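You operate a simulated robot arm through the tools that you are given. There is no shell and no other tool. Be economical: measure what you need, move in short steps, check, and stop when the job is done.

The job below is to be done with a simulated two-armed robot. You get a single attempt, and the scene is never put back.

JOB
Test the coupler in the cup at 30 kPa, vent, and switch off.
Fine: switch on, set the dial, shut the clamp, press the green button and wait for a lamp; the blue button vents; leave the clamp shut.

It is judged by the outcome, as a careful person would: the job done as asked, and still so three seconds after it is handed in. It fails if anything else is knocked over, pushed out of place, dropped, spilled or broken.

ROBOT AND FRAMES
Two 7-joint arms with two-finger parallel grippers on one trunk that stands fixed in place. Base frame: the origin is at the foot of the trunk, x ahead of it, y to its left, z up; the work surface is at about z = 80. Readings come in cm, rad, newtons and seconds.
The left shoulder is at [6.9, 18.2, 111.1], the right one opposite. With the tool pointing down near the work surface each hand reaches from about 28 to 74 cm from the base axis, measured 20 degrees to its own side. Payload 3.91 kg a hand.
The tool frame of a hand sits at the grasp point between the pads (the TCP): z along the fingers, y along the line on which they close. The tips reach 3 cm beyond it. The gripper opens to 11 cm. The fingers are 2 cm wide and 1 cm thick; the gripper's body (4.8 by 11.2 cm) begins 5.5 cm behind the TCP.
Orientation is told as [roll, pitch, yaw] about the base's x, y, z axes, in that order, counted from this pose: with the fingers straight down and closing along the base's y, the tool's x points along the base's -x, its y along +y and its z along -z.

CONTROLS
- The arms move only by the tool arm_command. It takes "left_rows", "right_rows" or both (then of equal length, played together; a hand with none holds still); each is a list of rows, each a list of 7 numbers: the shift along the tool's x, y, z in cm, then the turn, a rotation vector about the tool's x, y, z in rad, then the gripper command, from -1 (shut) to 1 (fully open), values between in proportion. In form: [[x, y, z, ax, ay, az, fingers], ...]. A call has 1 to 12 rows; each row is the pose to reach, as a shift and turn from the pose commanded when the call began, along the tool's axes at that moment. Each row takes 0.2 s and may step no farther than 5 cm and 0.15 rad from the row before; otherwise, or with a gripper value out of range, the whole call is refused. Where a pose cannot be reached the arm comes as near as it can. A force on the tool above 40 N (or 10 N above the force at the start of the call, whichever is more), or a blocked arm, ends the call early, and 0.2 s more pass. Each finger travels about 7.2 cm/s and halts on what it meets, pressing with about 41 N; the grip force reading is that of the motor and also rises with nothing between the fingers. The clock runs only during rows and for 0.2 s after the last one: add rows that repeat a pose to give the fingers time. It gives the time, the measured TCP pose, the force on the tool (base axes), the opening and the grip force at its end, in the units of the frame above (readings bear some noise), with the torque about the TCP (base axes, N m) and any sound that the robot's microphone picked up.
- Cameras (640 x 400 px; columns grow to the right, rows downward): "scene" is now at [20.53, 2.82, 129.7]; the picture's right is [0.32, -0.95, 0.00], its down [-0.57, -0.19, -0.80] and it looks along [0.75, 0.25, -0.61] (base axes); focal length 225 px, centre (320, 200). "left" rides on the left gripper at [7.3, -1.7, -10.3] in its tool frame; the picture's right is [0.23, 0.97, 0.00], its down [-0.76, 0.18, -0.62] and it looks along [-0.61, 0.14, 0.78] (tool axes); focal length 222 px, centre (320, 200). "right" rides on the right gripper at [7.2, 1.7, -10.3] in its tool frame; the picture's right is [-0.23, 0.97, 0.00], its down [-0.76, -0.18, -0.62] and it looks along [-0.61, -0.14, 0.78] (tool axes); focal length 222 px, centre (320, 200). There is no depth. A picture from a camera that has moved, and an enlarged one, comes with that camera's place and axes in the base frame and with its lens.
- snapshot(camera): a new picture of that camera. No time passes.
- slide_trunk(by): slides the trunk up (or, below 0, down) by that many cm; the arms and the scene camera ride with it, the base frame stays. It gives what a move gives, with no picture.
- aim_head(pan, tilt): turns the head with the scene camera to pan (to the left, within 1.396 rad either way) and tilt (down, from -0.506 to 1.204), counted from straight ahead of the robot. It gives what a move gives.
- zoom(camera, box): a new picture of the part [left, top, right, bottom] of that camera's present view, enlarged. No time passes.
- hand_in(): hands the job in; it is judged then, once.

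Go step by step. Nothing tells you positions but the pictures and the camera data: compare them with the known pose of the tool, close in by small moves and look again before you grip or let go. The budget is 120 turns and 86 pictures, counting those below and the enlarged ones. Unless the task says otherwise, let go and move clear before handing in, and close with one line.

The tools are called after "Call:" as a command line: name --argument value ..., lists and objects as JSON in quotes. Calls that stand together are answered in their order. arm_command: Moves the arms, as the interface text tells. Its arguments: {"type":"object","properties":{"left_rows":{"type":"array","items":{"type":"array","items":{"type":"number"}}},"right_rows":{"type":"array","items":{"type":"array","items":{"type":"number"}}}},"required":[]} The other tools are called the same way: slide_trunk (by) slides the trunk up or down; aim_head (pan, tilt) turns the head that bears the scene camera; snapshot (camera) takes a picture; zoom (camera, box) takes an enlarged picture of a part of a camera's view; hand_in () hands the job in.

At the start:

```text
time: 0.0
left_position: [38.01, 38.02, 111.94]
left_tool_rot: [0.0, -0.001, 0.003]
left_contact_force: [0.4, 0.0, -0.5]
left_wrist_torque: [0.0, 0.01, -0.04]
left_gripper_width: 11.0
left_finger_force: 0.1
right_position: [36.49, 3.18, 116.65]
right_tool_rot: [0.001, 0.0, 0.0]
right_contact_force: [0.1, -0.2, -0.2]
right_wrist_torque: [0.01, -0.03, 0.0]
right_gripper_width: 11.01
right_finger_force: 0.0
trunk travel left (down, up): [-37.5, 13.9]
head pan, tilt: [0.325, 0.651]
```

scene: 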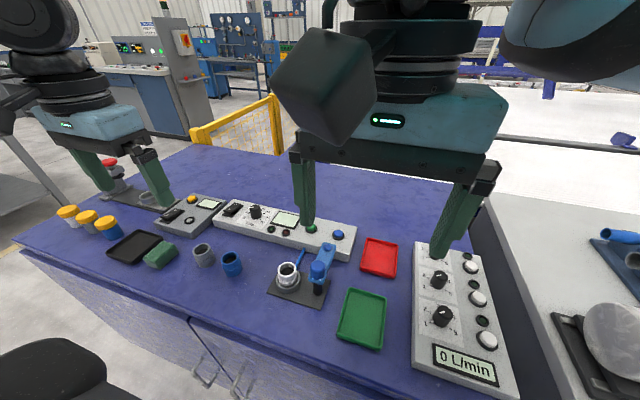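
right: 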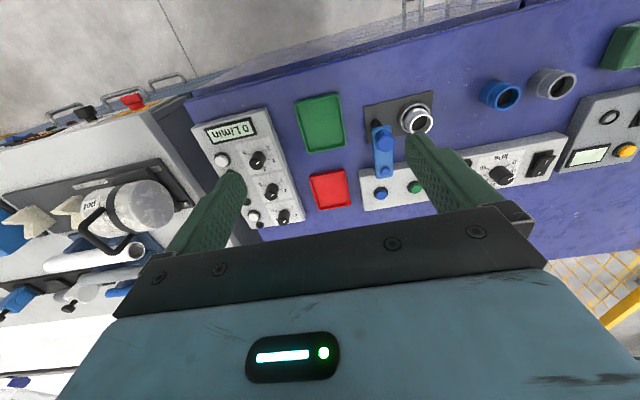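
left: 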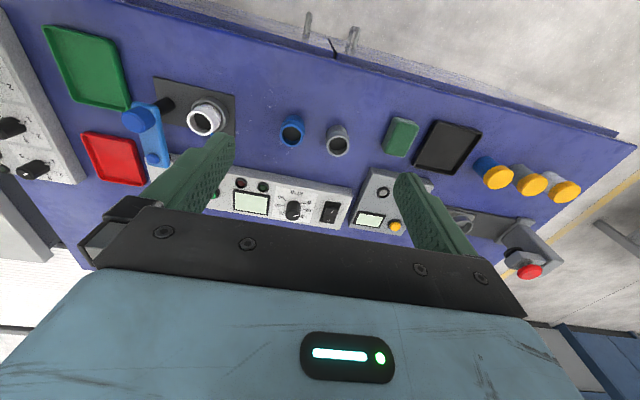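

I see a test bench: a leak tester panel (rocker switch, dial, display, lamps, green/blue buttons) and a cup with a blue clamp lever. I'll take enlarged views first.

Call:
zoom --camera "scene" --box '[200, 180, 380, 320]'

Call:
zoom --camera "left" --box '[110, 60, 370, 240]'

Call:
zoom --camera "right" --box '[340, 70, 640, 230]'

```text
2.86 times, centred on (290, 250) of scene
camera zoom: at [20.53, 2.82, 129.7], right [0.32, -0.95, 0.0], down [-0.57, -0.19, -0.8], along [0.75, 0.25, -0.61], focal length 643 px, centre (406, 57)
```

zoom: 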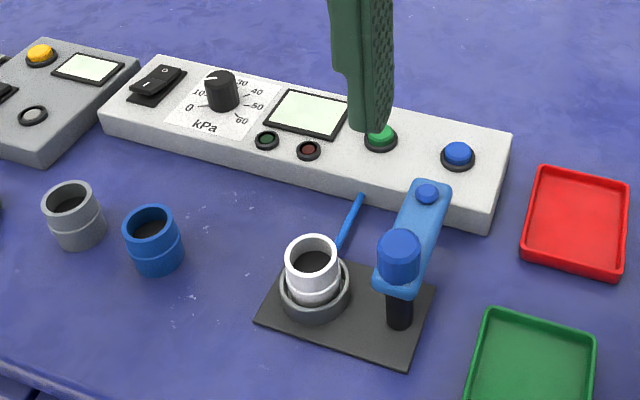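

```text
2.22 times, centred on (240, 150) of left
camera zoom: at [30.71, 36.28, 122.44], right [-0.23, 0.97, 0.0], down [0.76, 0.18, 0.62], along [0.61, 0.14, -0.78], focal length 494 px, centre (498, 311)
```

zoom: 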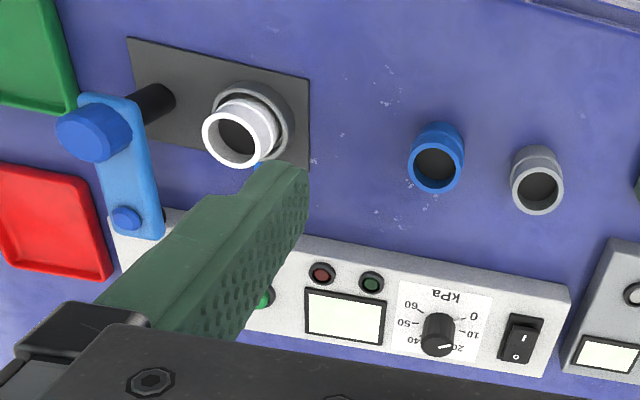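

```text
2.13 times, centred on (490, 150) of right
camera zoom: at [29.26, 4.85, 126.88], right [0.23, 0.97, 0.0], down [0.76, -0.18, 0.62], along [0.61, -0.14, -0.78], focal length 474 px, centre (-43, 307)
```

zoom: 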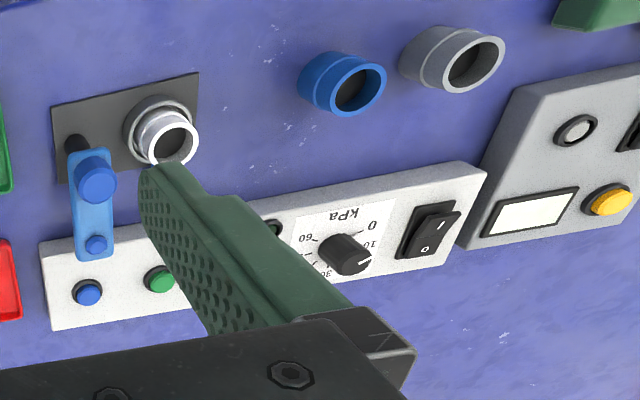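

The tester is on the far side of the bench: switch ~(62,45), dial ~(63,37), green ~(62,19), blue ~(63,12), and cup ~(45,18.5) with the clamp post ~(47,12). I'll move the right arm out of the way to see better.

Call:
arm_command --right_rows '[[0, -4, 0, 0, 0, 0, 0], [0, -8, 0, 0, 0, 0, -1], [0, -13, 0, 0, 0, 0, -1], [0, -18, 0, 0, 0, 0, -1], [0, -23, 0, 0, 0, 0, -1], [0, -26, 0, 0, 0, 0, -1], [0, -26, 0, 0, 0, 0, -1]]' --left_rows '[[0, 0, 0, 0, 0, 0, 0.5], [0, 0, 0, 0, 0, 0, 0], [0, 0, 0, 0, 0, 0, -0.5], [0, 0, 0, 0, 0, 0, -1], [0, 0, 0, 0, 0, 0, -1], [0, 0, 0, 0, 0, 0, -1], [0, 0, 0, 0, 0, 0, -1]]'

Call:
aim_head --pan 0.4 --tilt 0.75

Call:
zoom --camera "scene" --box '[280, 180, 420, 280]'

Call:
zoom --camera "left" --box '[110, 60, 370, 240]'

```text
time: 1.6
left_position: [37.95, 38.0, 112.06]
left_tool_rot: [-0.001, 0.0, 0.0]
left_contact_force: [-0.5, 1.3, 0.5]
left_wrist_torque: [0.01, 0.01, -0.01]
left_gripper_width: 0.0
left_finger_force: 37.8
right_position: [36.36, -22.75, 116.77]
right_tool_rot: [-0.001, 0.0, 0.0]
right_contact_force: [0.5, -0.2, 0.2]
right_wrist_torque: [0.01, 0.04, 0.03]
right_gripper_width: 0.01
right_finger_force: 37.8
trunk travel left (down, up): [-37.5, 13.9]
head pan, tilt: [0.325, 0.651]
```

```text
time: 2.3
left_position: [37.86, 38.04, 112.1]
left_tool_rot: [0.001, 0.002, 0.002]
left_contact_force: [-0.2, -0.4, 0.3]
left_wrist_torque: [-0.01, -0.02, 0.03]
left_gripper_width: 0.0
left_finger_force: 37.2
right_position: [36.31, -22.77, 116.62]
right_tool_rot: [-0.001, -0.001, 0.0]
right_contact_force: [-0.7, -0.9, -0.8]
right_wrist_torque: [0.03, -0.03, 0.01]
right_gripper_width: 0.0
right_finger_force: 37.5
trunk travel left (down, up): [-37.5, 13.9]
head pan, tilt: [0.4, 0.75]
```

```text
4.00 times, centred on (350, 230) of scene
camera zoom: at [19.93, 3.27, 128.86], right [0.39, -0.92, 0.0], down [-0.63, -0.26, -0.73], along [0.67, 0.28, -0.68], focal length 900 px, centre (200, 80)
```

zoom: 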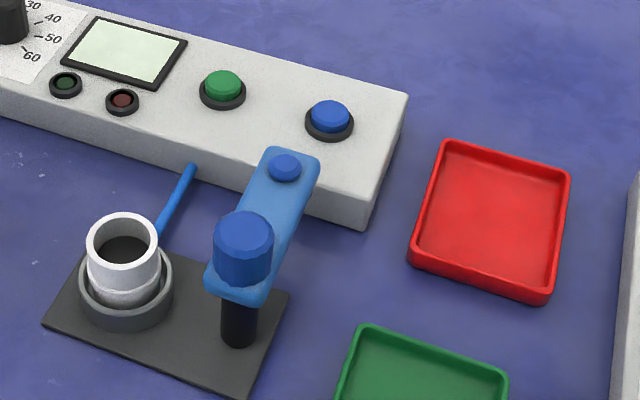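

```text
2.22 times, centred on (240, 150) of left
camera zoom: at [30.7, 36.27, 122.44], right [-0.23, 0.97, 0.0], down [0.76, 0.18, 0.62], along [0.61, 0.14, -0.78], focal length 494 px, centre (498, 311)
```

zoom: 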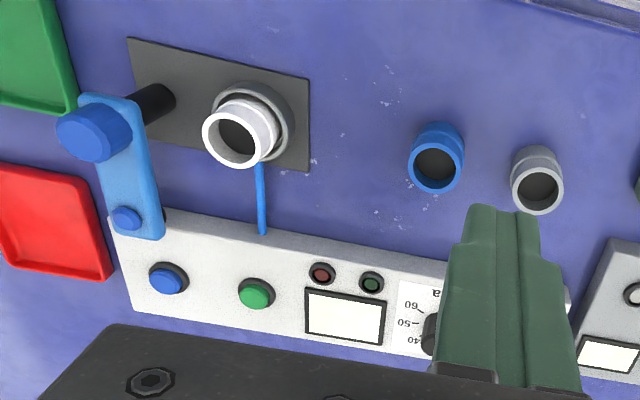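

Triangulated: the clamp pivot knob is at (48,12.5,90) and the arm's stud end at (55,12.5,88). The coupler's rim is at (48,20,85.7), so the arm must swing about 90° toward +y. First I'll bring the left hand close to the switch and dial.

Call:
arm_command --left_rows '[[-3.6, 1.2, 2, 0, 0, 0, -1], [-7.2, 2.4, 4, 0, 0, 0, -1], [-10.8, 3.6, 6, 0, 0, 0, -1], [-14.4, 4.8, 8, 0, 0, 0, -1], [-18, 6, 10, 0, 0, 0, -1], [-18, 6, 10, 0, 0, 0, -1]]'

Call:
snapshot --camera "left"

Call:
snapshot --camera "scene"

```text
time: 3.7
left_position: [55.89, 43.99, 102.17]
left_tool_rot: [0.0, -0.001, 0.0]
left_contact_force: [-0.1, -0.2, -1.0]
left_wrist_torque: [-0.03, 0.02, 0.01]
left_gripper_width: 0.0
left_finger_force: 37.4
right_position: [36.29, -22.78, 116.7]
right_tool_rot: [0.0, -0.002, -0.001]
right_contact_force: [-0.1, -1.0, -0.6]
right_wrist_torque: [0.05, -0.03, -0.01]
right_gripper_width: 0.01
right_finger_force: 38.0
trunk travel left (down, up): [-37.5, 13.9]
head pan, tilt: [0.4, 0.75]
```

```text
77 pictures are left
camera left: at [48.65, 42.38, 112.48], right [-0.23, 0.97, 0.0], down [0.76, 0.18, 0.62], along [0.61, 0.14, -0.78], focal length 222 px, centre (320, 200)
```

left: 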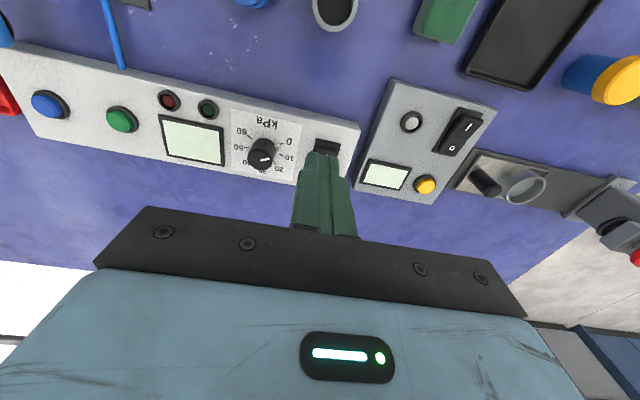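

```text
76 pictures are left
camera scene: at [19.85, 3.27, 128.87], right [0.39, -0.92, 0.0], down [-0.63, -0.27, -0.73], along [0.67, 0.28, -0.68], focal length 225 px, centre (320, 200)
```

scene: 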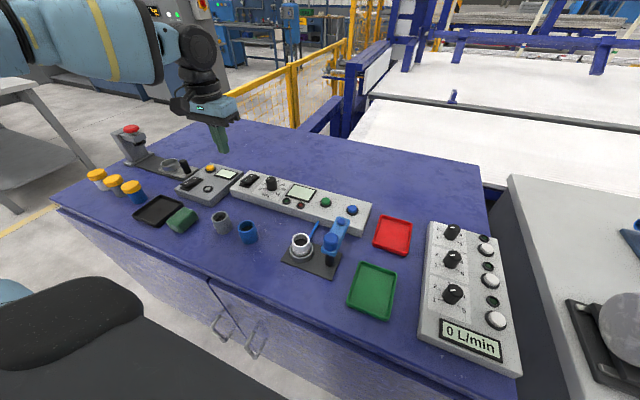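

The hand is above the switch area and the panel is unobstructed from the scene camera. I'll enlarge the switch and dial.

Call:
zoom --camera "scene" --box '[230, 165, 310, 215]'

Call:
zoom --camera "left" --box '[220, 90, 380, 190]'

```text
8.00 times, centred on (270, 190) of scene
camera zoom: at [19.85, 3.27, 128.87], right [0.39, -0.92, 0.0], down [-0.63, -0.27, -0.73], along [0.67, 0.28, -0.68], focal length 1801 px, centre (720, 280)
```

zoom: 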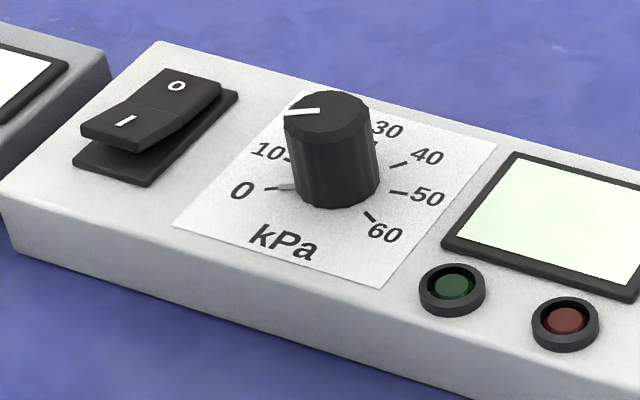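

```text
4.00 times, centred on (300, 140) of left
camera zoom: at [48.65, 42.38, 112.48], right [-0.23, 0.97, 0.0], down [0.76, 0.18, 0.62], along [0.61, 0.14, -0.78], focal length 888 px, centre (400, 440)
```

zoom: 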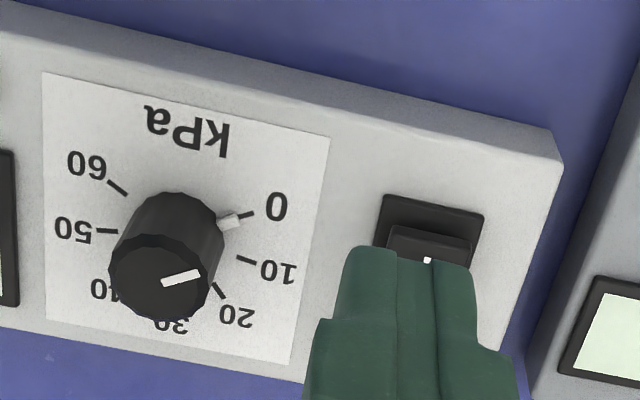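

The dial pointer is at 0 with centre (64.1,37.85) and 40° per 10 kPa, so 30 is 120° clockwise and points straight away from the robot. The raised "I" end of the rocker is at about (62,46.4,85). I'll approach above it.

Call:
arm_command --left_rows '[[-2.8, 1.2, 3.5, 0, 0, 0, -1], [-5.7, 2.4, 7, 0, 0, 0, -1], [-5.7, 2.4, 11, 0, 0, 0, -1], [-5.7, 2.4, 11, 0, 0, 0, -1]]'

Call:
zoom --camera "left" --box '[220, 60, 420, 185]'

Call:
zoom --camera "scene" --box '[210, 145, 290, 195]'

```text
time: 4.7
left_position: [61.71, 46.33, 91.05]
left_tool_rot: [0.0, -0.003, 0.002]
left_contact_force: [-0.4, -0.7, 0.8]
left_wrist_torque: [0.02, 0.0, 0.0]
left_gripper_width: 0.0
left_finger_force: 37.6
right_position: [36.28, -22.77, 116.59]
right_tool_rot: [0.0, 0.0, -0.001]
right_contact_force: [-0.1, 0.9, -0.1]
right_wrist_torque: [0.02, -0.02, -0.02]
right_gripper_width: 0.0
right_finger_force: 37.5
trunk travel left (down, up): [-37.5, 13.9]
head pan, tilt: [0.4, 0.75]
```

```text
3.20 times, centred on (320, 122) of left
camera zoom: at [54.48, 44.63, 101.42], right [-0.23, 0.97, 0.0], down [0.76, 0.18, 0.62], along [0.61, 0.14, -0.78], focal length 711 px, centre (320, 448)
```

zoom: 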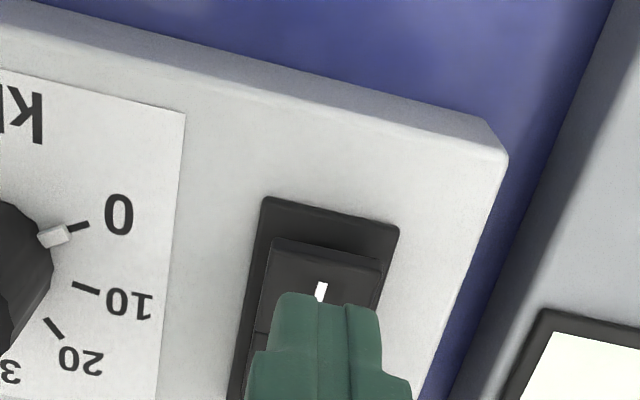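

```text
8.00 times, centred on (250, 170) of scene
camera zoom: at [19.91, 3.24, 128.86], right [0.39, -0.92, 0.0], down [-0.63, -0.26, -0.73], along [0.67, 0.28, -0.68], focal length 1801 px, centre (880, 440)
```

zoom: 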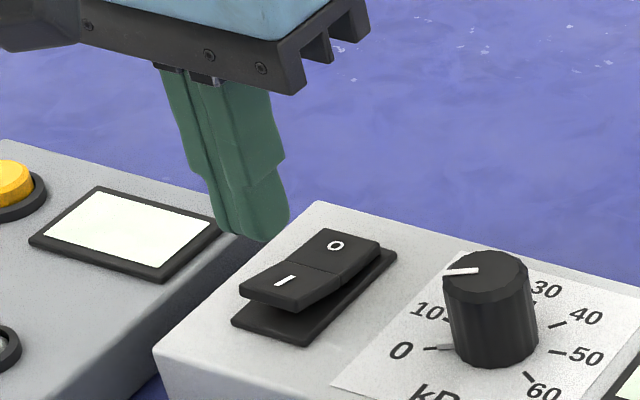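

The fingertips are right above the raised "I" end (near edge x≈61.1). I'll press down gently in small steps.

Call:
arm_command --left_rows '[[0, 0, 1.5, 0, 0, 0, -1], [0, 0, 2.5, 0, 0, 0, -1], [0, 0, 3, 0, 0, 0, -1], [0, 0, 3.4, 0, 0, 0, -1], [0, 0, 3.8, 0, 0, 0, -1], [0, 0, 4.1, 0, 0, 0, -1]]'

Call:
zoom --camera "scene" --box '[210, 165, 370, 265]'

```text
time: 6.1
left_position: [61.74, 46.39, 87.54]
left_tool_rot: [0.003, -0.011, 0.001]
left_contact_force: [-3.0, 4.2, 29.9]
left_wrist_torque: [0.17, -0.23, -0.33]
left_gripper_width: 0.0
left_finger_force: 38.0
right_position: [36.05, -22.85, 116.81]
right_tool_rot: [0.002, -0.004, 0.0]
right_contact_force: [0.4, 0.0, 0.4]
right_wrist_torque: [0.0, 0.0, 0.0]
right_gripper_width: 0.0
right_finger_force: 37.9
trunk travel left (down, up): [-37.5, 13.9]
head pan, tilt: [0.4, 0.75]
```

```text
4.00 times, centred on (290, 215) of scene
camera zoom: at [19.63, 3.13, 128.94], right [0.39, -0.92, 0.0], down [-0.63, -0.26, -0.73], along [0.68, 0.29, -0.68], focal length 900 px, centre (440, 140)
```

zoom: 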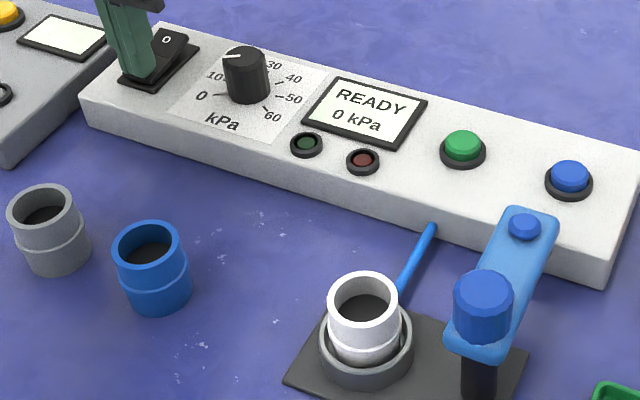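

The tester is on and shows READY 0 kPa. I'll lift, move above the dial with the jaw turned so it avoids the pointer, and open it partway.

Call:
arm_command --left_rows '[[0, 0, -4, 0, 0, 0, -1], [0, 0, -8, 0, 0, 0, -1], [-0.8, -3, -9, 0, 0, 0.13, -0.5], [-1.6, -6, -9, 0, 0, 0.26, 0], [-2.4, -8.5, -9, 0, 0, 0.39, 0], [-2.4, -8.5, -9, 0, 0, 0.52, 0], [-2.4, -8.5, -9, 0, 0, 0.52, 0]]'

Call:
zoom --camera "left" --box '[200, 40, 440, 190]'

Call:
zoom --camera "scene" --box '[220, 145, 300, 195]'

```text
time: 7.7
left_position: [64.18, 37.9, 96.01]
left_tool_rot: [0.002, -0.001, -0.52]
left_contact_force: [-0.4, 0.1, -0.2]
left_wrist_torque: [-0.01, 0.01, 0.01]
left_gripper_width: 5.5
left_finger_force: 0.1
right_position: [36.44, -22.73, 116.72]
right_tool_rot: [-0.001, 0.0, -0.001]
right_contact_force: [-0.1, 0.1, 0.7]
right_wrist_torque: [0.03, -0.01, -0.03]
right_gripper_width: 0.02
right_finger_force: 37.8
trunk travel left (down, up): [-37.5, 13.9]
head pan, tilt: [0.4, 0.75]
```

```text
2.67 times, centred on (320, 115) of left
camera zoom: at [56.9, 39.97, 106.32], right [0.29, 0.96, 0.0], down [0.75, -0.22, 0.62], along [0.6, -0.18, -0.78], focal length 592 px, centre (320, 427)
```

zoom: 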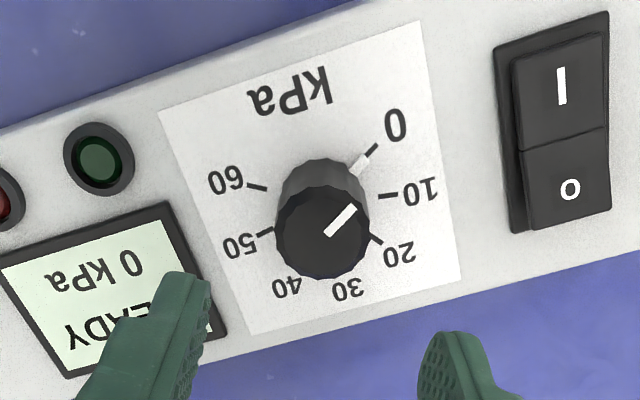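

```text
8.00 times, centred on (260, 170) of scene
camera zoom: at [19.95, 3.26, 128.85], right [0.39, -0.92, 0.0], down [-0.63, -0.27, -0.73], along [0.67, 0.28, -0.68], focal length 1801 px, centre (800, 440)
```

zoom: 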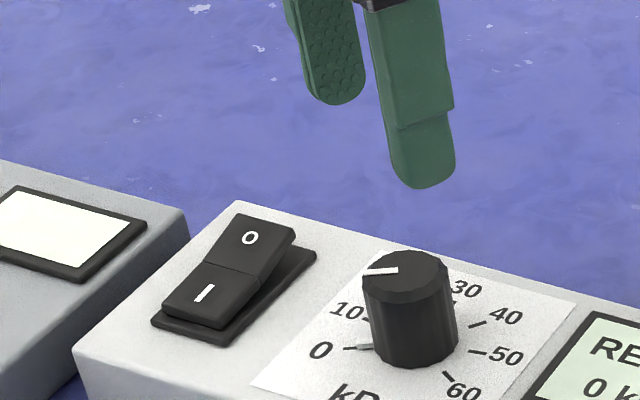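

The switch is on "I" and the jaw is centred over the knob (≈64.0,37.95). I'll descend around it and look before closing.

Call:
arm_command --left_rows '[[0.1, 0, 3, 0, 0, 0, 0], [0.1, 0, 6, 0, 0, 0, 0], [0.1, 0, 8, 0, 0, 0, 0], [0.1, 0, 8.9, 0, 0, 0, 0], [0.1, 0, 8.9, 0, 0, 0, 0]]'

Call:
zoom --camera "left" --box '[200, 0, 440, 150]'

Call:
zoom --camera "scene" --box '[220, 145, 300, 195]'

```text
time: 8.9
left_position: [64.09, 37.89, 87.13]
left_tool_rot: [0.001, 0.0, -0.518]
left_contact_force: [0.1, 0.1, 0.6]
left_wrist_torque: [0.02, -0.01, 0.01]
left_gripper_width: 5.48
left_finger_force: 0.1
right_position: [36.3, -22.67, 116.63]
right_tool_rot: [-0.001, 0.001, 0.001]
right_contact_force: [-0.8, 0.0, 0.0]
right_wrist_torque: [0.05, 0.03, -0.05]
right_gripper_width: 0.0
right_finger_force: 38.1
trunk travel left (down, up): [-37.5, 13.9]
head pan, tilt: [0.4, 0.75]
```

```text
2.67 times, centred on (320, 75) of left
camera zoom: at [56.84, 40.03, 97.41], right [0.29, 0.96, 0.0], down [0.75, -0.22, 0.62], along [0.6, -0.18, -0.78], focal length 592 px, centre (320, 533)
```

zoom: 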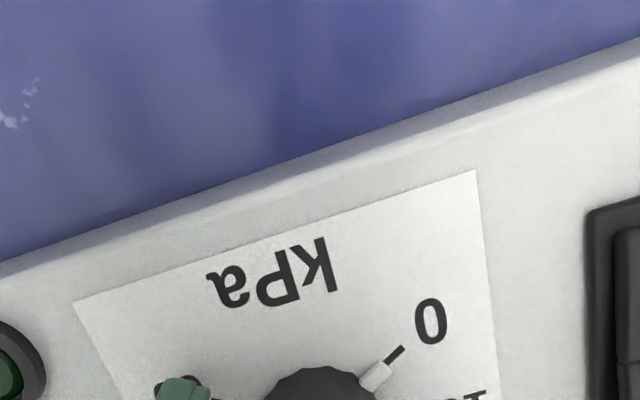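

```text
8.00 times, centred on (260, 170) of scene
camera zoom: at [19.93, 3.28, 128.86], right [0.39, -0.92, 0.0], down [-0.63, -0.27, -0.73], along [0.67, 0.28, -0.68], focal length 1801 px, centre (800, 440)
```

zoom: 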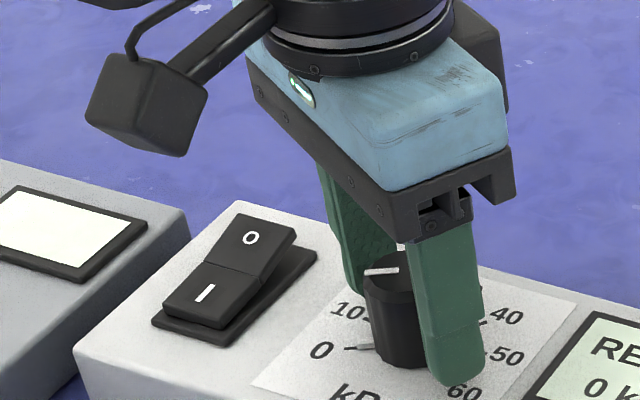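

Both fingers straddle the knob. I'll close and turn 60° clockwise.

Call:
arm_command --left_rows '[[0, 0, 0, 0, 0, 0, -1], [0, 0, 0, 0, 0, 0, -1], [0, 0, 0, 0, 0, 0.15, -1], [0, 0, 0, 0, 0, 0.3, -1], [0, 0, 0, 0, 0, 0.45, -1], [0, 0, 0, 0, 0, 0.6, -1], [0, 0, 0, 0, 0, 0.75, -1], [0, 0, 0, 0, 0, 0.9, -1], [0, 0, 0, 0, 0, 1.047, -1], [0, 0, 0, 0, 0, 1.047, -1]]'

Call:
zoom --camera "scene" --box '[220, 145, 340, 220]'

```text
time: 11.1
left_position: [64.13, 37.93, 87.12]
left_tool_rot: [-0.001, 0.0, -1.569]
left_contact_force: [-0.5, -2.4, -5.6]
left_wrist_torque: [-0.12, -0.03, 0.02]
left_gripper_width: 3.16
left_finger_force: 44.9
right_position: [36.34, -22.68, 116.63]
right_tool_rot: [-0.001, 0.001, 0.0]
right_contact_force: [0.3, -0.1, -0.4]
right_wrist_torque: [0.0, 0.01, 0.01]
right_gripper_width: 0.0
right_finger_force: 37.8
trunk travel left (down, up): [-37.5, 13.9]
head pan, tilt: [0.4, 0.75]
```

```text
5.33 times, centred on (280, 182) of scene
camera zoom: at [19.96, 3.29, 128.85], right [0.39, -0.92, 0.0], down [-0.63, -0.27, -0.73], along [0.67, 0.28, -0.68], focal length 1201 px, centre (533, 293)
```

zoom: 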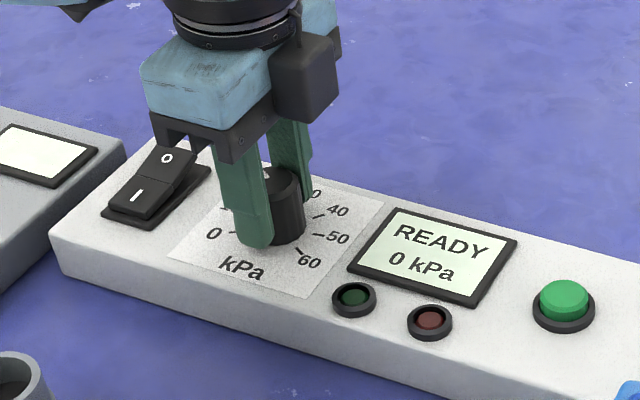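

The knob turned with the grip. I'll open, rotate back by 60°, and look at the pointer.

Call:
arm_command --left_rows '[[0, 0, 0, 0, 0, 0, 0], [0, 0, 0, 0, 0, 0, 0], [0, 0, -2, 0, 0, 0, 0], [0, 0, -5, 0, 0, -0.15, 0], [0, 0, -5, 0, 0, -0.3, 0], [0, 0, -5, 0, 0, -0.45, 0], [0, 0, -5, 0, 0, -0.6, 0], [0, 0, -5, 0, 0, -0.75, 0], [0, 0, -5, 0, 0, -0.9, 0], [0, 0, -5, 0, 0, -1.047, 0], [0, 0, -5, 0, 0, -1.047, 0]]'

Call:
zoom --camera "scene" --box '[230, 155, 310, 205]'

Call:
zoom --camera "left" --box '[200, 0, 440, 150]'

```text
time: 13.5
left_position: [63.98, 37.96, 92.15]
left_tool_rot: [0.0, 0.0, -0.516]
left_contact_force: [0.2, -0.6, 0.5]
left_wrist_torque: [0.0, -0.02, 0.02]
left_gripper_width: 5.51
left_finger_force: 0.0
right_position: [36.36, -22.65, 116.64]
right_tool_rot: [0.002, 0.0, 0.001]
right_contact_force: [-0.3, -1.0, -0.3]
right_wrist_torque: [-0.03, -0.03, 0.0]
right_gripper_width: 0.0
right_finger_force: 38.0
trunk travel left (down, up): [-37.5, 13.9]
head pan, tilt: [0.4, 0.75]
```

```text
8.00 times, centred on (270, 180) of scene
camera zoom: at [19.93, 3.28, 128.85], right [0.39, -0.92, 0.0], down [-0.63, -0.27, -0.73], along [0.67, 0.28, -0.68], focal length 1801 px, centre (720, 360)
```

zoom: 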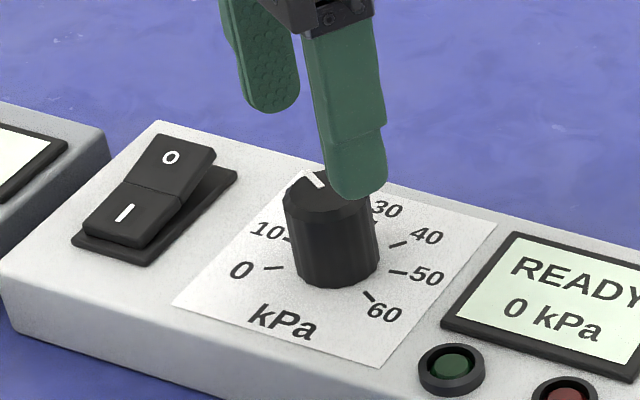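

```text
2.67 times, centred on (320, 75) of left
camera zoom: at [56.82, 40.02, 102.46], right [0.28, 0.96, 0.0], down [0.75, -0.22, 0.62], along [0.6, -0.18, -0.78], focal length 592 px, centre (320, 533)
```

zoom: 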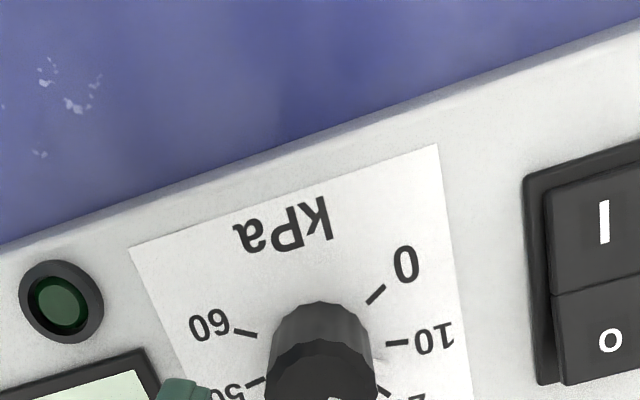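

The pointer is now at about 15 kPa, as intended. I'll rotate the jaw back another 60° so it grips clear of the pointer, then descend.

Call:
arm_command --left_rows '[[0, 0, 0, 0, 0, -0.15, 0], [0, 0, 0, 0, 0, -0.3, 0], [0, 0, 0, 0, 0, -0.45, 0], [0, 0, 0, 0, 0, -0.6, 0], [0, 0, 0, 0, 0, -0.75, 0], [0, 0, 0, 0, 0, -0.9, 0], [0, 0, 0, 0, 0, -1.047, 0], [0, 0, 2.5, 0, 0, -1.047, 0], [0, 0, 4, 0, 0, -1.047, 0], [0, 0, 5, 0, 0, -1.047, 0], [0, 0, 5, 0, 0, -1.047, 0]]'

Call:
zoom --camera "scene" --box '[230, 155, 310, 205]'

```text
time: 15.9
left_position: [64.02, 37.9, 87.18]
left_tool_rot: [-0.001, 0.0, 0.529]
left_contact_force: [0.3, -0.1, 0.6]
left_wrist_torque: [0.02, -0.04, -0.01]
left_gripper_width: 5.5
left_finger_force: 0.1
right_position: [36.27, -22.74, 116.69]
right_tool_rot: [0.001, 0.0, 0.0]
right_contact_force: [-0.2, -0.7, 0.1]
right_wrist_torque: [0.05, -0.03, 0.02]
right_gripper_width: 0.0
right_finger_force: 37.5
trunk travel left (down, up): [-37.5, 13.9]
head pan, tilt: [0.4, 0.75]
```

```text
8.00 times, centred on (270, 180) of scene
camera zoom: at [19.92, 3.27, 128.86], right [0.39, -0.92, 0.0], down [-0.63, -0.27, -0.73], along [0.67, 0.28, -0.68], focal length 1801 px, centre (720, 360)
```

zoom: 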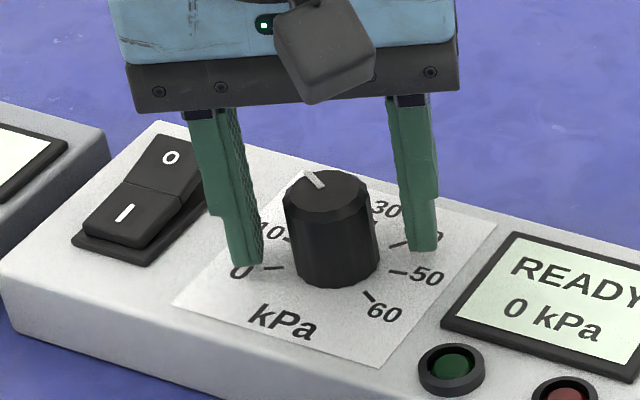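

The jaw straddles the knob cleanly. I'll close, turn the remaining 60°, release, and lift to check.

Call:
arm_command --left_rows '[[0, 0, 0, 0, 0, 0, -1], [0, 0, 0, 0, 0, 0, -1], [0, 0, 0, 0, 0, 0.15, -1], [0, 0, 0, 0, 0, 0.3, -1], [0, 0, 0, 0, 0, 0.45, -1], [0, 0, 0, 0, 0, 0.6, -1], [0, 0, 0, 0, 0, 0.75, -1], [0, 0, 0, 0, 0, 0.9, -1], [0, 0, 0, 0, 0, 1.047, -1], [0, 0, 0, 0, 0, 1.047, -1], [0, 0, 0, 0, 0, 1.047, 0], [0, 0, 0, 0, 0, 1.047, 0]]'

Call:
arm_command --left_rows '[[0, 0, -4, 0, 0, 0, 0], [2, 0, -8, 0, 0, 0, 0], [4, 0, -11, 0, 0, 0, 0], [4, 0, -11, 0, 0, 0, 0]]'

Call:
zoom --camera "scene" --box '[230, 155, 310, 205]'

Call:
zoom --camera "left" --box '[200, 50, 440, 200]'

```text
time: 18.5
left_position: [64.03, 38.15, 87.17]
left_tool_rot: [0.0, 0.001, -0.519]
left_contact_force: [-0.6, -0.2, 0.1]
left_wrist_torque: [0.02, 0.04, 0.0]
left_gripper_width: 5.5
left_finger_force: 0.1
right_position: [36.32, -22.68, 116.71]
right_tool_rot: [0.001, -0.001, -0.001]
right_contact_force: [-0.8, -0.2, 0.8]
right_wrist_torque: [0.0, 0.01, -0.02]
right_gripper_width: 0.0
right_finger_force: 37.7
trunk travel left (down, up): [-37.5, 13.9]
head pan, tilt: [0.4, 0.75]
```

```text
time: 19.5
left_position: [60.49, 40.03, 98.13]
left_tool_rot: [0.0, 0.001, -0.519]
left_contact_force: [-0.2, -0.1, 0.9]
left_wrist_torque: [-0.01, 0.01, 0.01]
left_gripper_width: 5.48
left_finger_force: 0.1
right_position: [36.46, -22.7, 116.51]
right_tool_rot: [0.0, 0.001, -0.001]
right_contact_force: [-0.5, -0.2, -0.1]
right_wrist_torque: [0.02, 0.01, 0.0]
right_gripper_width: 0.03
right_finger_force: 37.2
trunk travel left (down, up): [-37.5, 13.9]
head pan, tilt: [0.4, 0.75]
```

```text
8.00 times, centred on (270, 180) of scene
camera zoom: at [19.98, 3.29, 128.84], right [0.39, -0.92, 0.0], down [-0.63, -0.27, -0.73], along [0.67, 0.28, -0.68], focal length 1801 px, centre (720, 360)
```

zoom: 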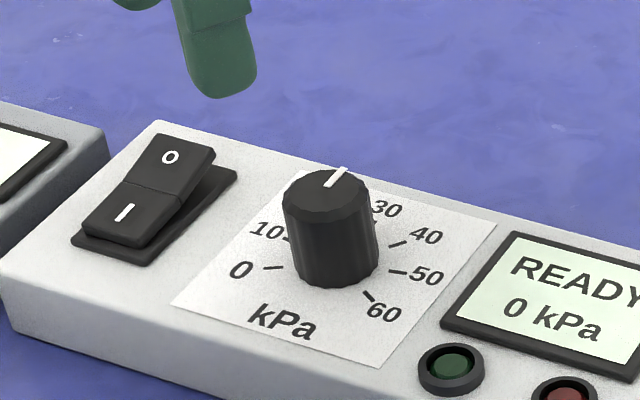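

```text
2.67 times, centred on (320, 125) of left
camera zoom: at [53.38, 42.0, 108.46], right [0.29, 0.96, 0.0], down [0.75, -0.22, 0.62], along [0.6, -0.18, -0.78], focal length 592 px, centre (320, 400)
```

zoom: 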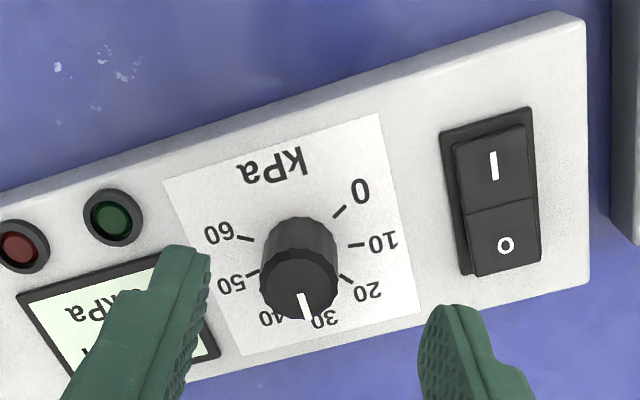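

The dial looks set at 30. I'll verify it from above by turning the hand sideways so its camera looks straight down on the dial.

Call:
arm_command --left_rows '[[-1.4, -0.9, 0, 0, 0, 0.15, 0], [-2.8, -1.8, 0, 0, 0, 0.3, -0.5], [-4.2, -2.7, 0, 0, 0, 0.45, -1], [-5.6, -3.6, 0, 0, 0, 0.6, -1], [-7, -4.5, 0, 0, 0, 0.75, -1], [-8.4, -5.6, 0, 0, 0, 0.9, -1], [-8.4, -5.6, 0, 0, 0, 1.05, -1], [-8.4, -5.6, 0, 0, 0, 1.05, -1]]'

Call:
snapshot --camera "left"

```text
time: 21.3
left_position: [65.06, 30.8, 98.14]
left_tool_rot: [0.0, 0.001, -1.571]
left_contact_force: [0.0, 0.8, 0.2]
left_wrist_torque: [0.03, -0.02, -0.04]
left_gripper_width: 0.0
left_finger_force: 36.9
right_position: [36.38, -22.62, 116.64]
right_tool_rot: [0.001, 0.0, 0.0]
right_contact_force: [1.0, -0.3, -0.1]
right_wrist_torque: [0.01, -0.01, 0.0]
right_gripper_width: 0.01
right_finger_force: 37.6
trunk travel left (down, up): [-37.5, 13.9]
head pan, tilt: [0.4, 0.75]
```

```text
60 pictures are left
camera left: at [63.31, 38.13, 108.45], right [0.97, 0.23, 0.0], down [0.18, -0.76, 0.62], along [0.14, -0.61, -0.78], focal length 222 px, centre (320, 200)
```

left: 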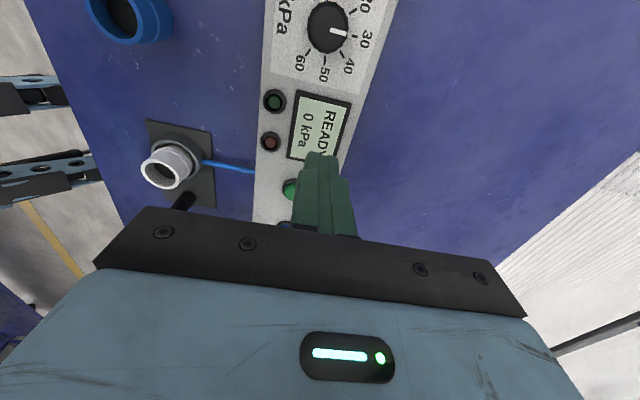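

Call:
zoom --camera "left" --box '[270, 0, 398, 80]'

```text
5.00 times, centred on (334, 40) of left
camera zoom: at [63.31, 38.13, 108.45], right [0.97, 0.23, 0.0], down [0.18, -0.76, 0.62], along [0.14, -0.61, -0.78], focal length 1111 px, centre (250, 1000)
```

zoom: 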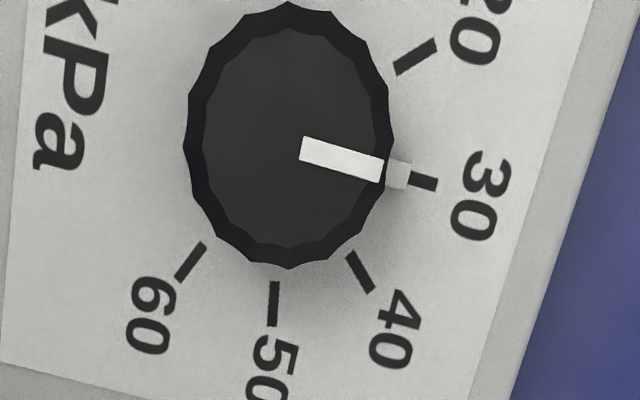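

The pointer sits on the 30 tick. Now I'll look closely at the clamp before moving it.

Call:
zoom --camera "scene" --box '[280, 205, 360, 255]'

Call:
zoom --camera "scene" --box '[320, 205, 352, 225]'

Call:
zoom --camera "right" --box '[320, 0, 640, 200]'

```text
8.00 times, centred on (320, 230) of scene
camera zoom: at [19.96, 3.28, 128.85], right [0.39, -0.92, 0.0], down [-0.63, -0.27, -0.73], along [0.67, 0.28, -0.68], focal length 1801 px, centre (320, -40)
```

zoom: 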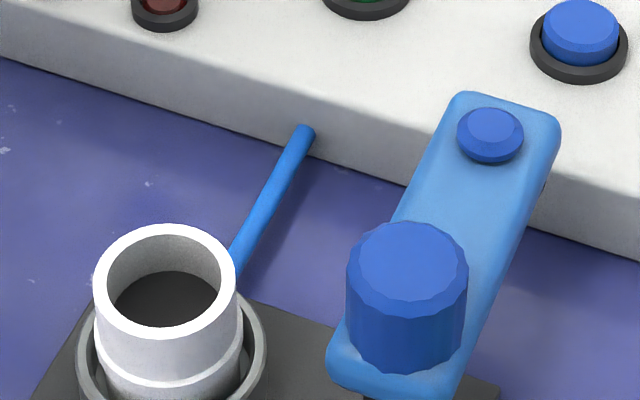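

```text
16.00 times, centred on (336, 215) of scene
camera zoom: at [19.96, 3.28, 128.85], right [0.39, -0.92, 0.0], down [-0.63, -0.27, -0.73], along [0.67, 0.28, -0.68], focal length 3602 px, centre (64, -40)
```

zoom: 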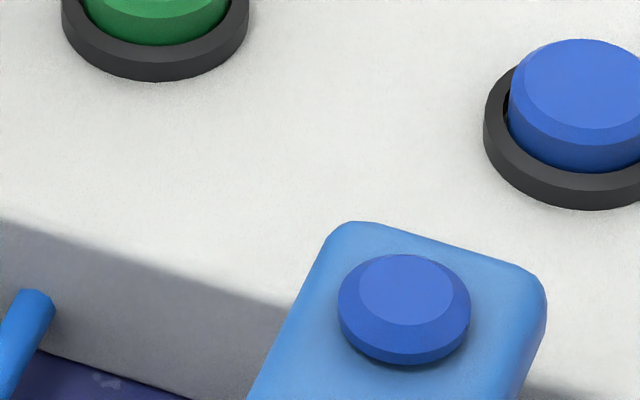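

```text
2.00 times, centred on (480, 100) of right
camera zoom: at [29.23, -21.14, 126.89], right [0.23, 0.97, 0.0], down [0.76, -0.18, 0.62], along [0.61, -0.14, -0.78], focal length 444 px, centre (0, 400)
```

zoom: 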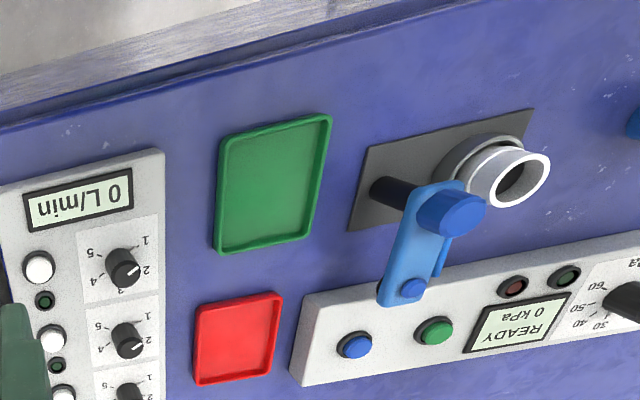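

The clamp arm has a faceted handle knob over its post, so I'll grip the knob and swing the arm 90° counterclockwise over the cup. I'm moving above the knob now with the jaw opened partway.

Call:
arm_command --left_rows '[[-3, -2.8, 0, 0, 0, 0, -1], [-6, -5.7, 0, 0, 0, 0, -1], [-9, -8.5, 0, 0, 0, 0, -0.5], [-12, -11.3, 0, 0, 0, 0, 0], [-15.2, -14.2, 0, 0, 0, 0, 0], [-18.25, -17.06, 0, 0, 0, 0, 0], [-18.25, -17.06, 0, 0, 0, 0, 0]]'

Call:
snapshot --camera "left"

Call:
zoom --camera "scene" --box '[260, 165, 380, 240]'

```text
time: 22.9
left_position: [47.99, 12.76, 98.17]
left_tool_rot: [0.002, 0.001, -1.568]
left_contact_force: [-0.3, 0.7, 0.2]
left_wrist_torque: [0.01, 0.01, 0.0]
left_gripper_width: 5.5
left_finger_force: 0.1
right_position: [36.29, -22.65, 116.68]
right_tool_rot: [0.001, 0.0, 0.001]
right_contact_force: [0.4, -0.5, 0.9]
right_wrist_torque: [-0.01, -0.03, 0.02]
right_gripper_width: 0.01
right_finger_force: 37.4
trunk travel left (down, up): [-37.5, 13.9]
head pan, tilt: [0.4, 0.75]
```

```text
55 pictures are left
camera left: at [46.25, 19.89, 108.48], right [0.97, 0.23, 0.0], down [0.18, -0.76, 0.62], along [0.14, -0.61, -0.78], focal length 222 px, centre (320, 200)
```

left: 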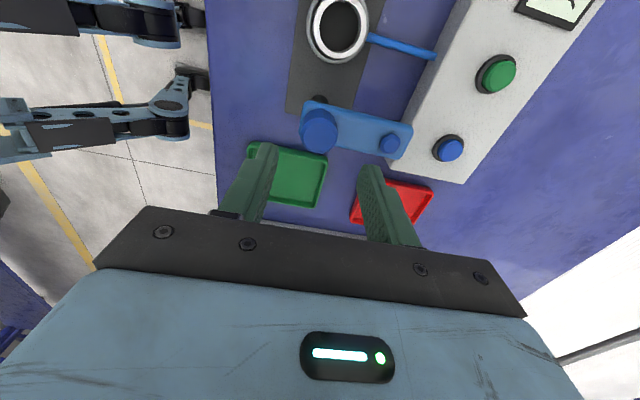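

```text
5.33 times, centred on (320, 202) of scene
camera zoom: at [19.89, 3.28, 128.86], right [0.39, -0.92, 0.0], down [-0.63, -0.27, -0.73], along [0.67, 0.28, -0.68], focal length 1201 px, centre (320, 187)
```

zoom: 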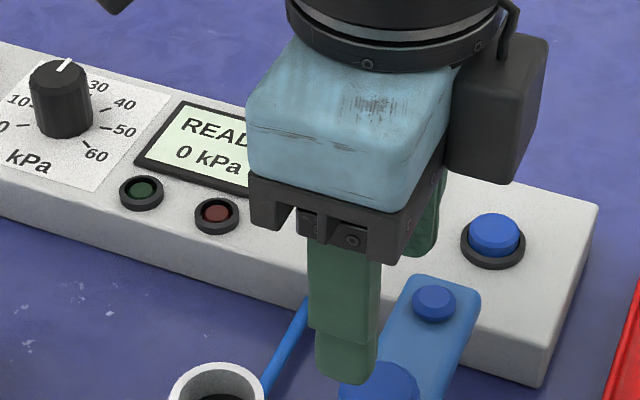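

I'll refine the knob's centre with an enlarged view before descending.

Call:
zoom --camera "left" --box '[280, 90, 420, 178]'

```text
4.55 times, centred on (350, 134) of left
camera zoom: at [46.25, 19.89, 108.48], right [0.97, 0.23, 0.0], down [0.18, -0.76, 0.62], along [0.14, -0.61, -0.78], focal length 1010 px, centre (184, 500)
```

zoom: 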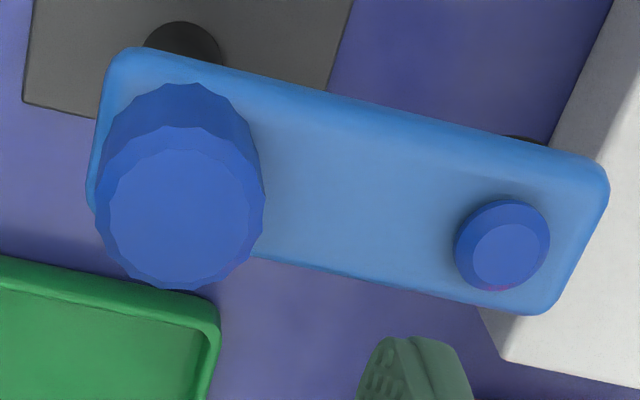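

The knob is centred at (47.9,12.45) with the arm's top face at z≈87.9. I'll descend so the tips stop just above the arm, then close.

Call:
arm_command --left_rows '[[-0.3, -0.1, 2, 0, 0, 0, 0], [-0.3, -0.1, 4.5, 0, 0, 0, 0], [-0.3, -0.1, 6.2, 0, 0, 0, 0], [-0.3, -0.1, 6.75, 0, 0, 0, 0], [-0.3, -0.1, 6.75, 0, 0, 0, 0], [-0.3, -0.1, 6.75, 0, 0, 0, -1], [-0.3, -0.1, 6.75, 0, 0, 0, -1], [-0.3, -0.1, 6.75, 0, 0, 0, -1]]'

Call:
zoom --camera "scene" --box '[280, 190, 360, 240]'

```text
time: 24.7
left_position: [47.98, 12.43, 91.3]
left_tool_rot: [0.001, 0.0, -1.569]
left_contact_force: [5.3, 0.1, 2.0]
left_wrist_torque: [-0.16, 0.37, 0.03]
left_gripper_width: 3.15
left_finger_force: 44.9
right_position: [36.5, -22.81, 116.72]
right_tool_rot: [-0.001, 0.001, 0.0]
right_contact_force: [1.1, -0.2, 0.3]
right_wrist_torque: [-0.01, -0.01, 0.02]
right_gripper_width: 0.0
right_finger_force: 37.9
trunk travel left (down, up): [-37.5, 13.9]
head pan, tilt: [0.4, 0.75]
```

```text
8.00 times, centred on (320, 215) of scene
camera zoom: at [19.99, 3.28, 128.85], right [0.39, -0.92, 0.0], down [-0.63, -0.27, -0.73], along [0.67, 0.28, -0.68], focal length 1801 px, centre (320, 80)
```

zoom: 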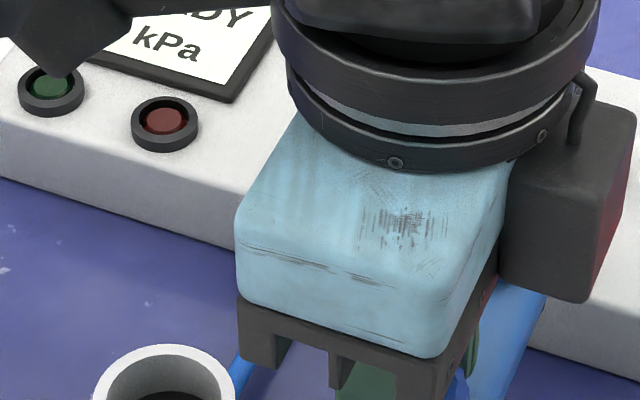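

The knob is gripped at 3.15 cm. I'll turn it counterclockwise by 0.45 rad first and check that the arm follows.

Call:
arm_command --left_rows '[[0, 0, 0, 0, 0, -0.12, -1], [0, 0, 0, 0, 0, -0.24, -1], [0, 0, 0, 0, 0, -0.36, -1], [0, 0, 0, 0, 0, -0.48, -1], [0, 0, 0, 0, 0, -0.48, -1]]'

Call:
snapshot --camera "left"

```text
time: 25.9
left_position: [48.06, 12.22, 91.31]
left_tool_rot: [-0.001, -0.001, -1.084]
left_contact_force: [9.9, -0.1, 3.5]
left_wrist_torque: [0.08, 0.27, 0.06]
left_gripper_width: 3.16
left_finger_force: 45.3
right_position: [36.46, -22.77, 116.61]
right_tool_rot: [0.0, 0.0, 0.001]
right_contact_force: [-1.3, 0.0, 0.1]
right_wrist_torque: [-0.04, 0.01, 0.0]
right_gripper_width: 0.02
right_finger_force: 37.9
trunk travel left (down, up): [-37.5, 13.9]
head pan, tilt: [0.4, 0.75]
```

```text
51 pictures are left
camera left: at [43.15, 17.95, 101.67], right [0.76, 0.65, 0.0], down [0.51, -0.59, 0.62], along [0.41, -0.47, -0.78], focal length 222 px, centre (320, 200)
```

left: 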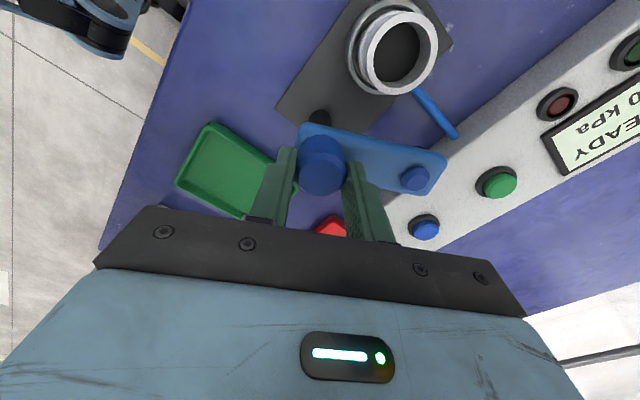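

The arm swings along with the knob. I'll continue the remaining ~1.09 rad.

Call:
arm_command --left_rows '[[0, 0, 0, 0, 0, -0.12, -1], [0, 0, 0, 0, 0, -0.24, -1], [0, 0, 0, 0, 0, -0.36, -1], [0, 0, 0, 0, 0, -0.48, -1], [0, 0, 0, 0, 0, -0.6, -1], [0, 0, 0, 0, 0, -0.72, -1], [0, 0, 0, 0, 0, -0.84, -1], [0, 0, 0, 0, 0, -0.96, -1], [0, 0, 0, 0, 0, -1.08, -1], [0, 0, 0, 0, 0, -1.08, -1]]'

Call:
snapshot --camera "left"

Call:
zoom --camera "scene" --box '[260, 185, 380, 260]'

```text
time: 28.1
left_position: [48.13, 12.53, 91.34]
left_tool_rot: [0.001, -0.002, -0.006]
left_contact_force: [19.1, 11.3, 12.5]
left_wrist_torque: [-0.03, 0.23, 0.06]
left_gripper_width: 3.13
left_finger_force: 45.1
right_position: [36.56, -22.71, 116.59]
right_tool_rot: [0.0, 0.001, 0.0]
right_contact_force: [0.3, -0.9, 0.5]
right_wrist_torque: [0.01, 0.0, -0.03]
right_gripper_width: 0.0
right_finger_force: 37.6
trunk travel left (down, up): [-37.5, 13.9]
head pan, tilt: [0.4, 0.75]
```

```text
50 pictures are left
camera left: at [40.81, 10.79, 101.66], right [-0.22, 0.98, 0.0], down [0.76, 0.17, 0.62], along [0.61, 0.14, -0.78], focal length 222 px, centre (320, 200)
```

left: 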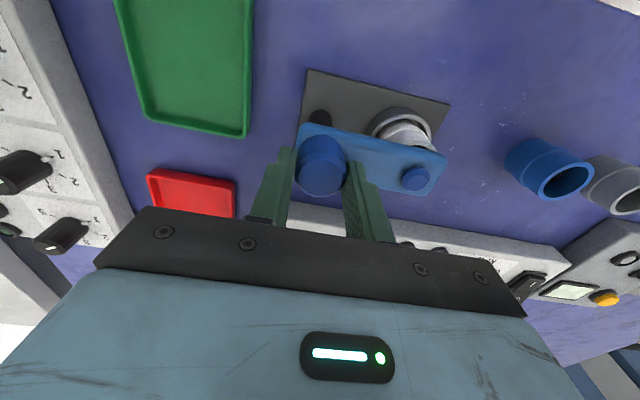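

```text
5.33 times, centred on (320, 222) of scene
camera zoom: at [20.08, 3.38, 128.83], right [0.39, -0.92, 0.0], down [-0.63, -0.27, -0.73], along [0.67, 0.28, -0.68], focal length 1201 px, centre (320, 80)
```

zoom: 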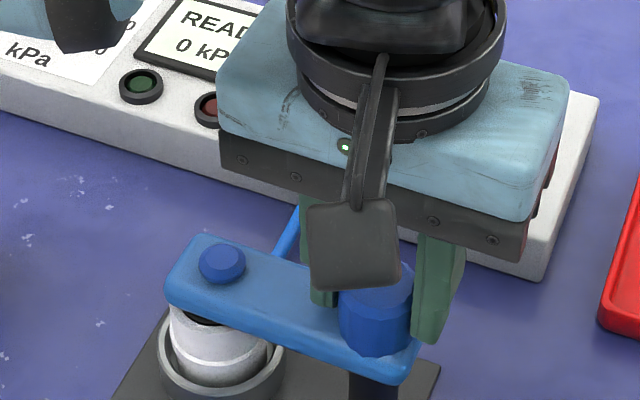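

The arm is over the coupler. I'll nudge a bit further to find whether there's an end stop.

Call:
arm_command --left_rows '[[0, 0, 0, 0, 0, -0.06, -1], [0, 0, 0, 0, 0, -0.1, -1], [0, 0, 0, 0, 0, -0.1, -1]]'

Call:
zoom --camera "scene" --box '[270, 210, 350, 260]'

```text
time: 28.9
left_position: [48.05, 12.47, 91.39]
left_tool_rot: [0.0, -0.002, 0.093]
left_contact_force: [11.9, 9.8, 13.8]
left_wrist_torque: [0.86, -0.67, -0.08]
left_gripper_width: 3.12
left_finger_force: 44.3
right_position: [36.35, -22.61, 116.57]
right_tool_rot: [0.0, 0.0, 0.001]
right_contact_force: [0.6, -1.2, 0.0]
right_wrist_torque: [-0.01, -0.01, 0.0]
right_gripper_width: 0.01
right_finger_force: 37.5
trunk travel left (down, up): [-37.5, 13.9]
head pan, tilt: [0.4, 0.75]
```

```text
8.00 times, centred on (310, 235) of scene
camera zoom: at [19.97, 3.39, 128.85], right [0.39, -0.92, 0.0], down [-0.63, -0.27, -0.73], along [0.67, 0.28, -0.68], focal length 1801 px, centre (400, -80)
```

zoom: 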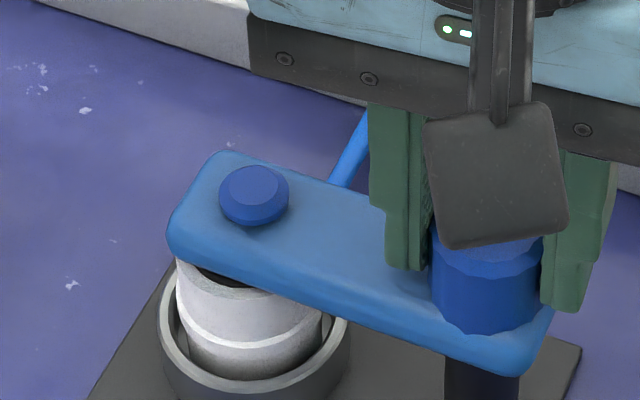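

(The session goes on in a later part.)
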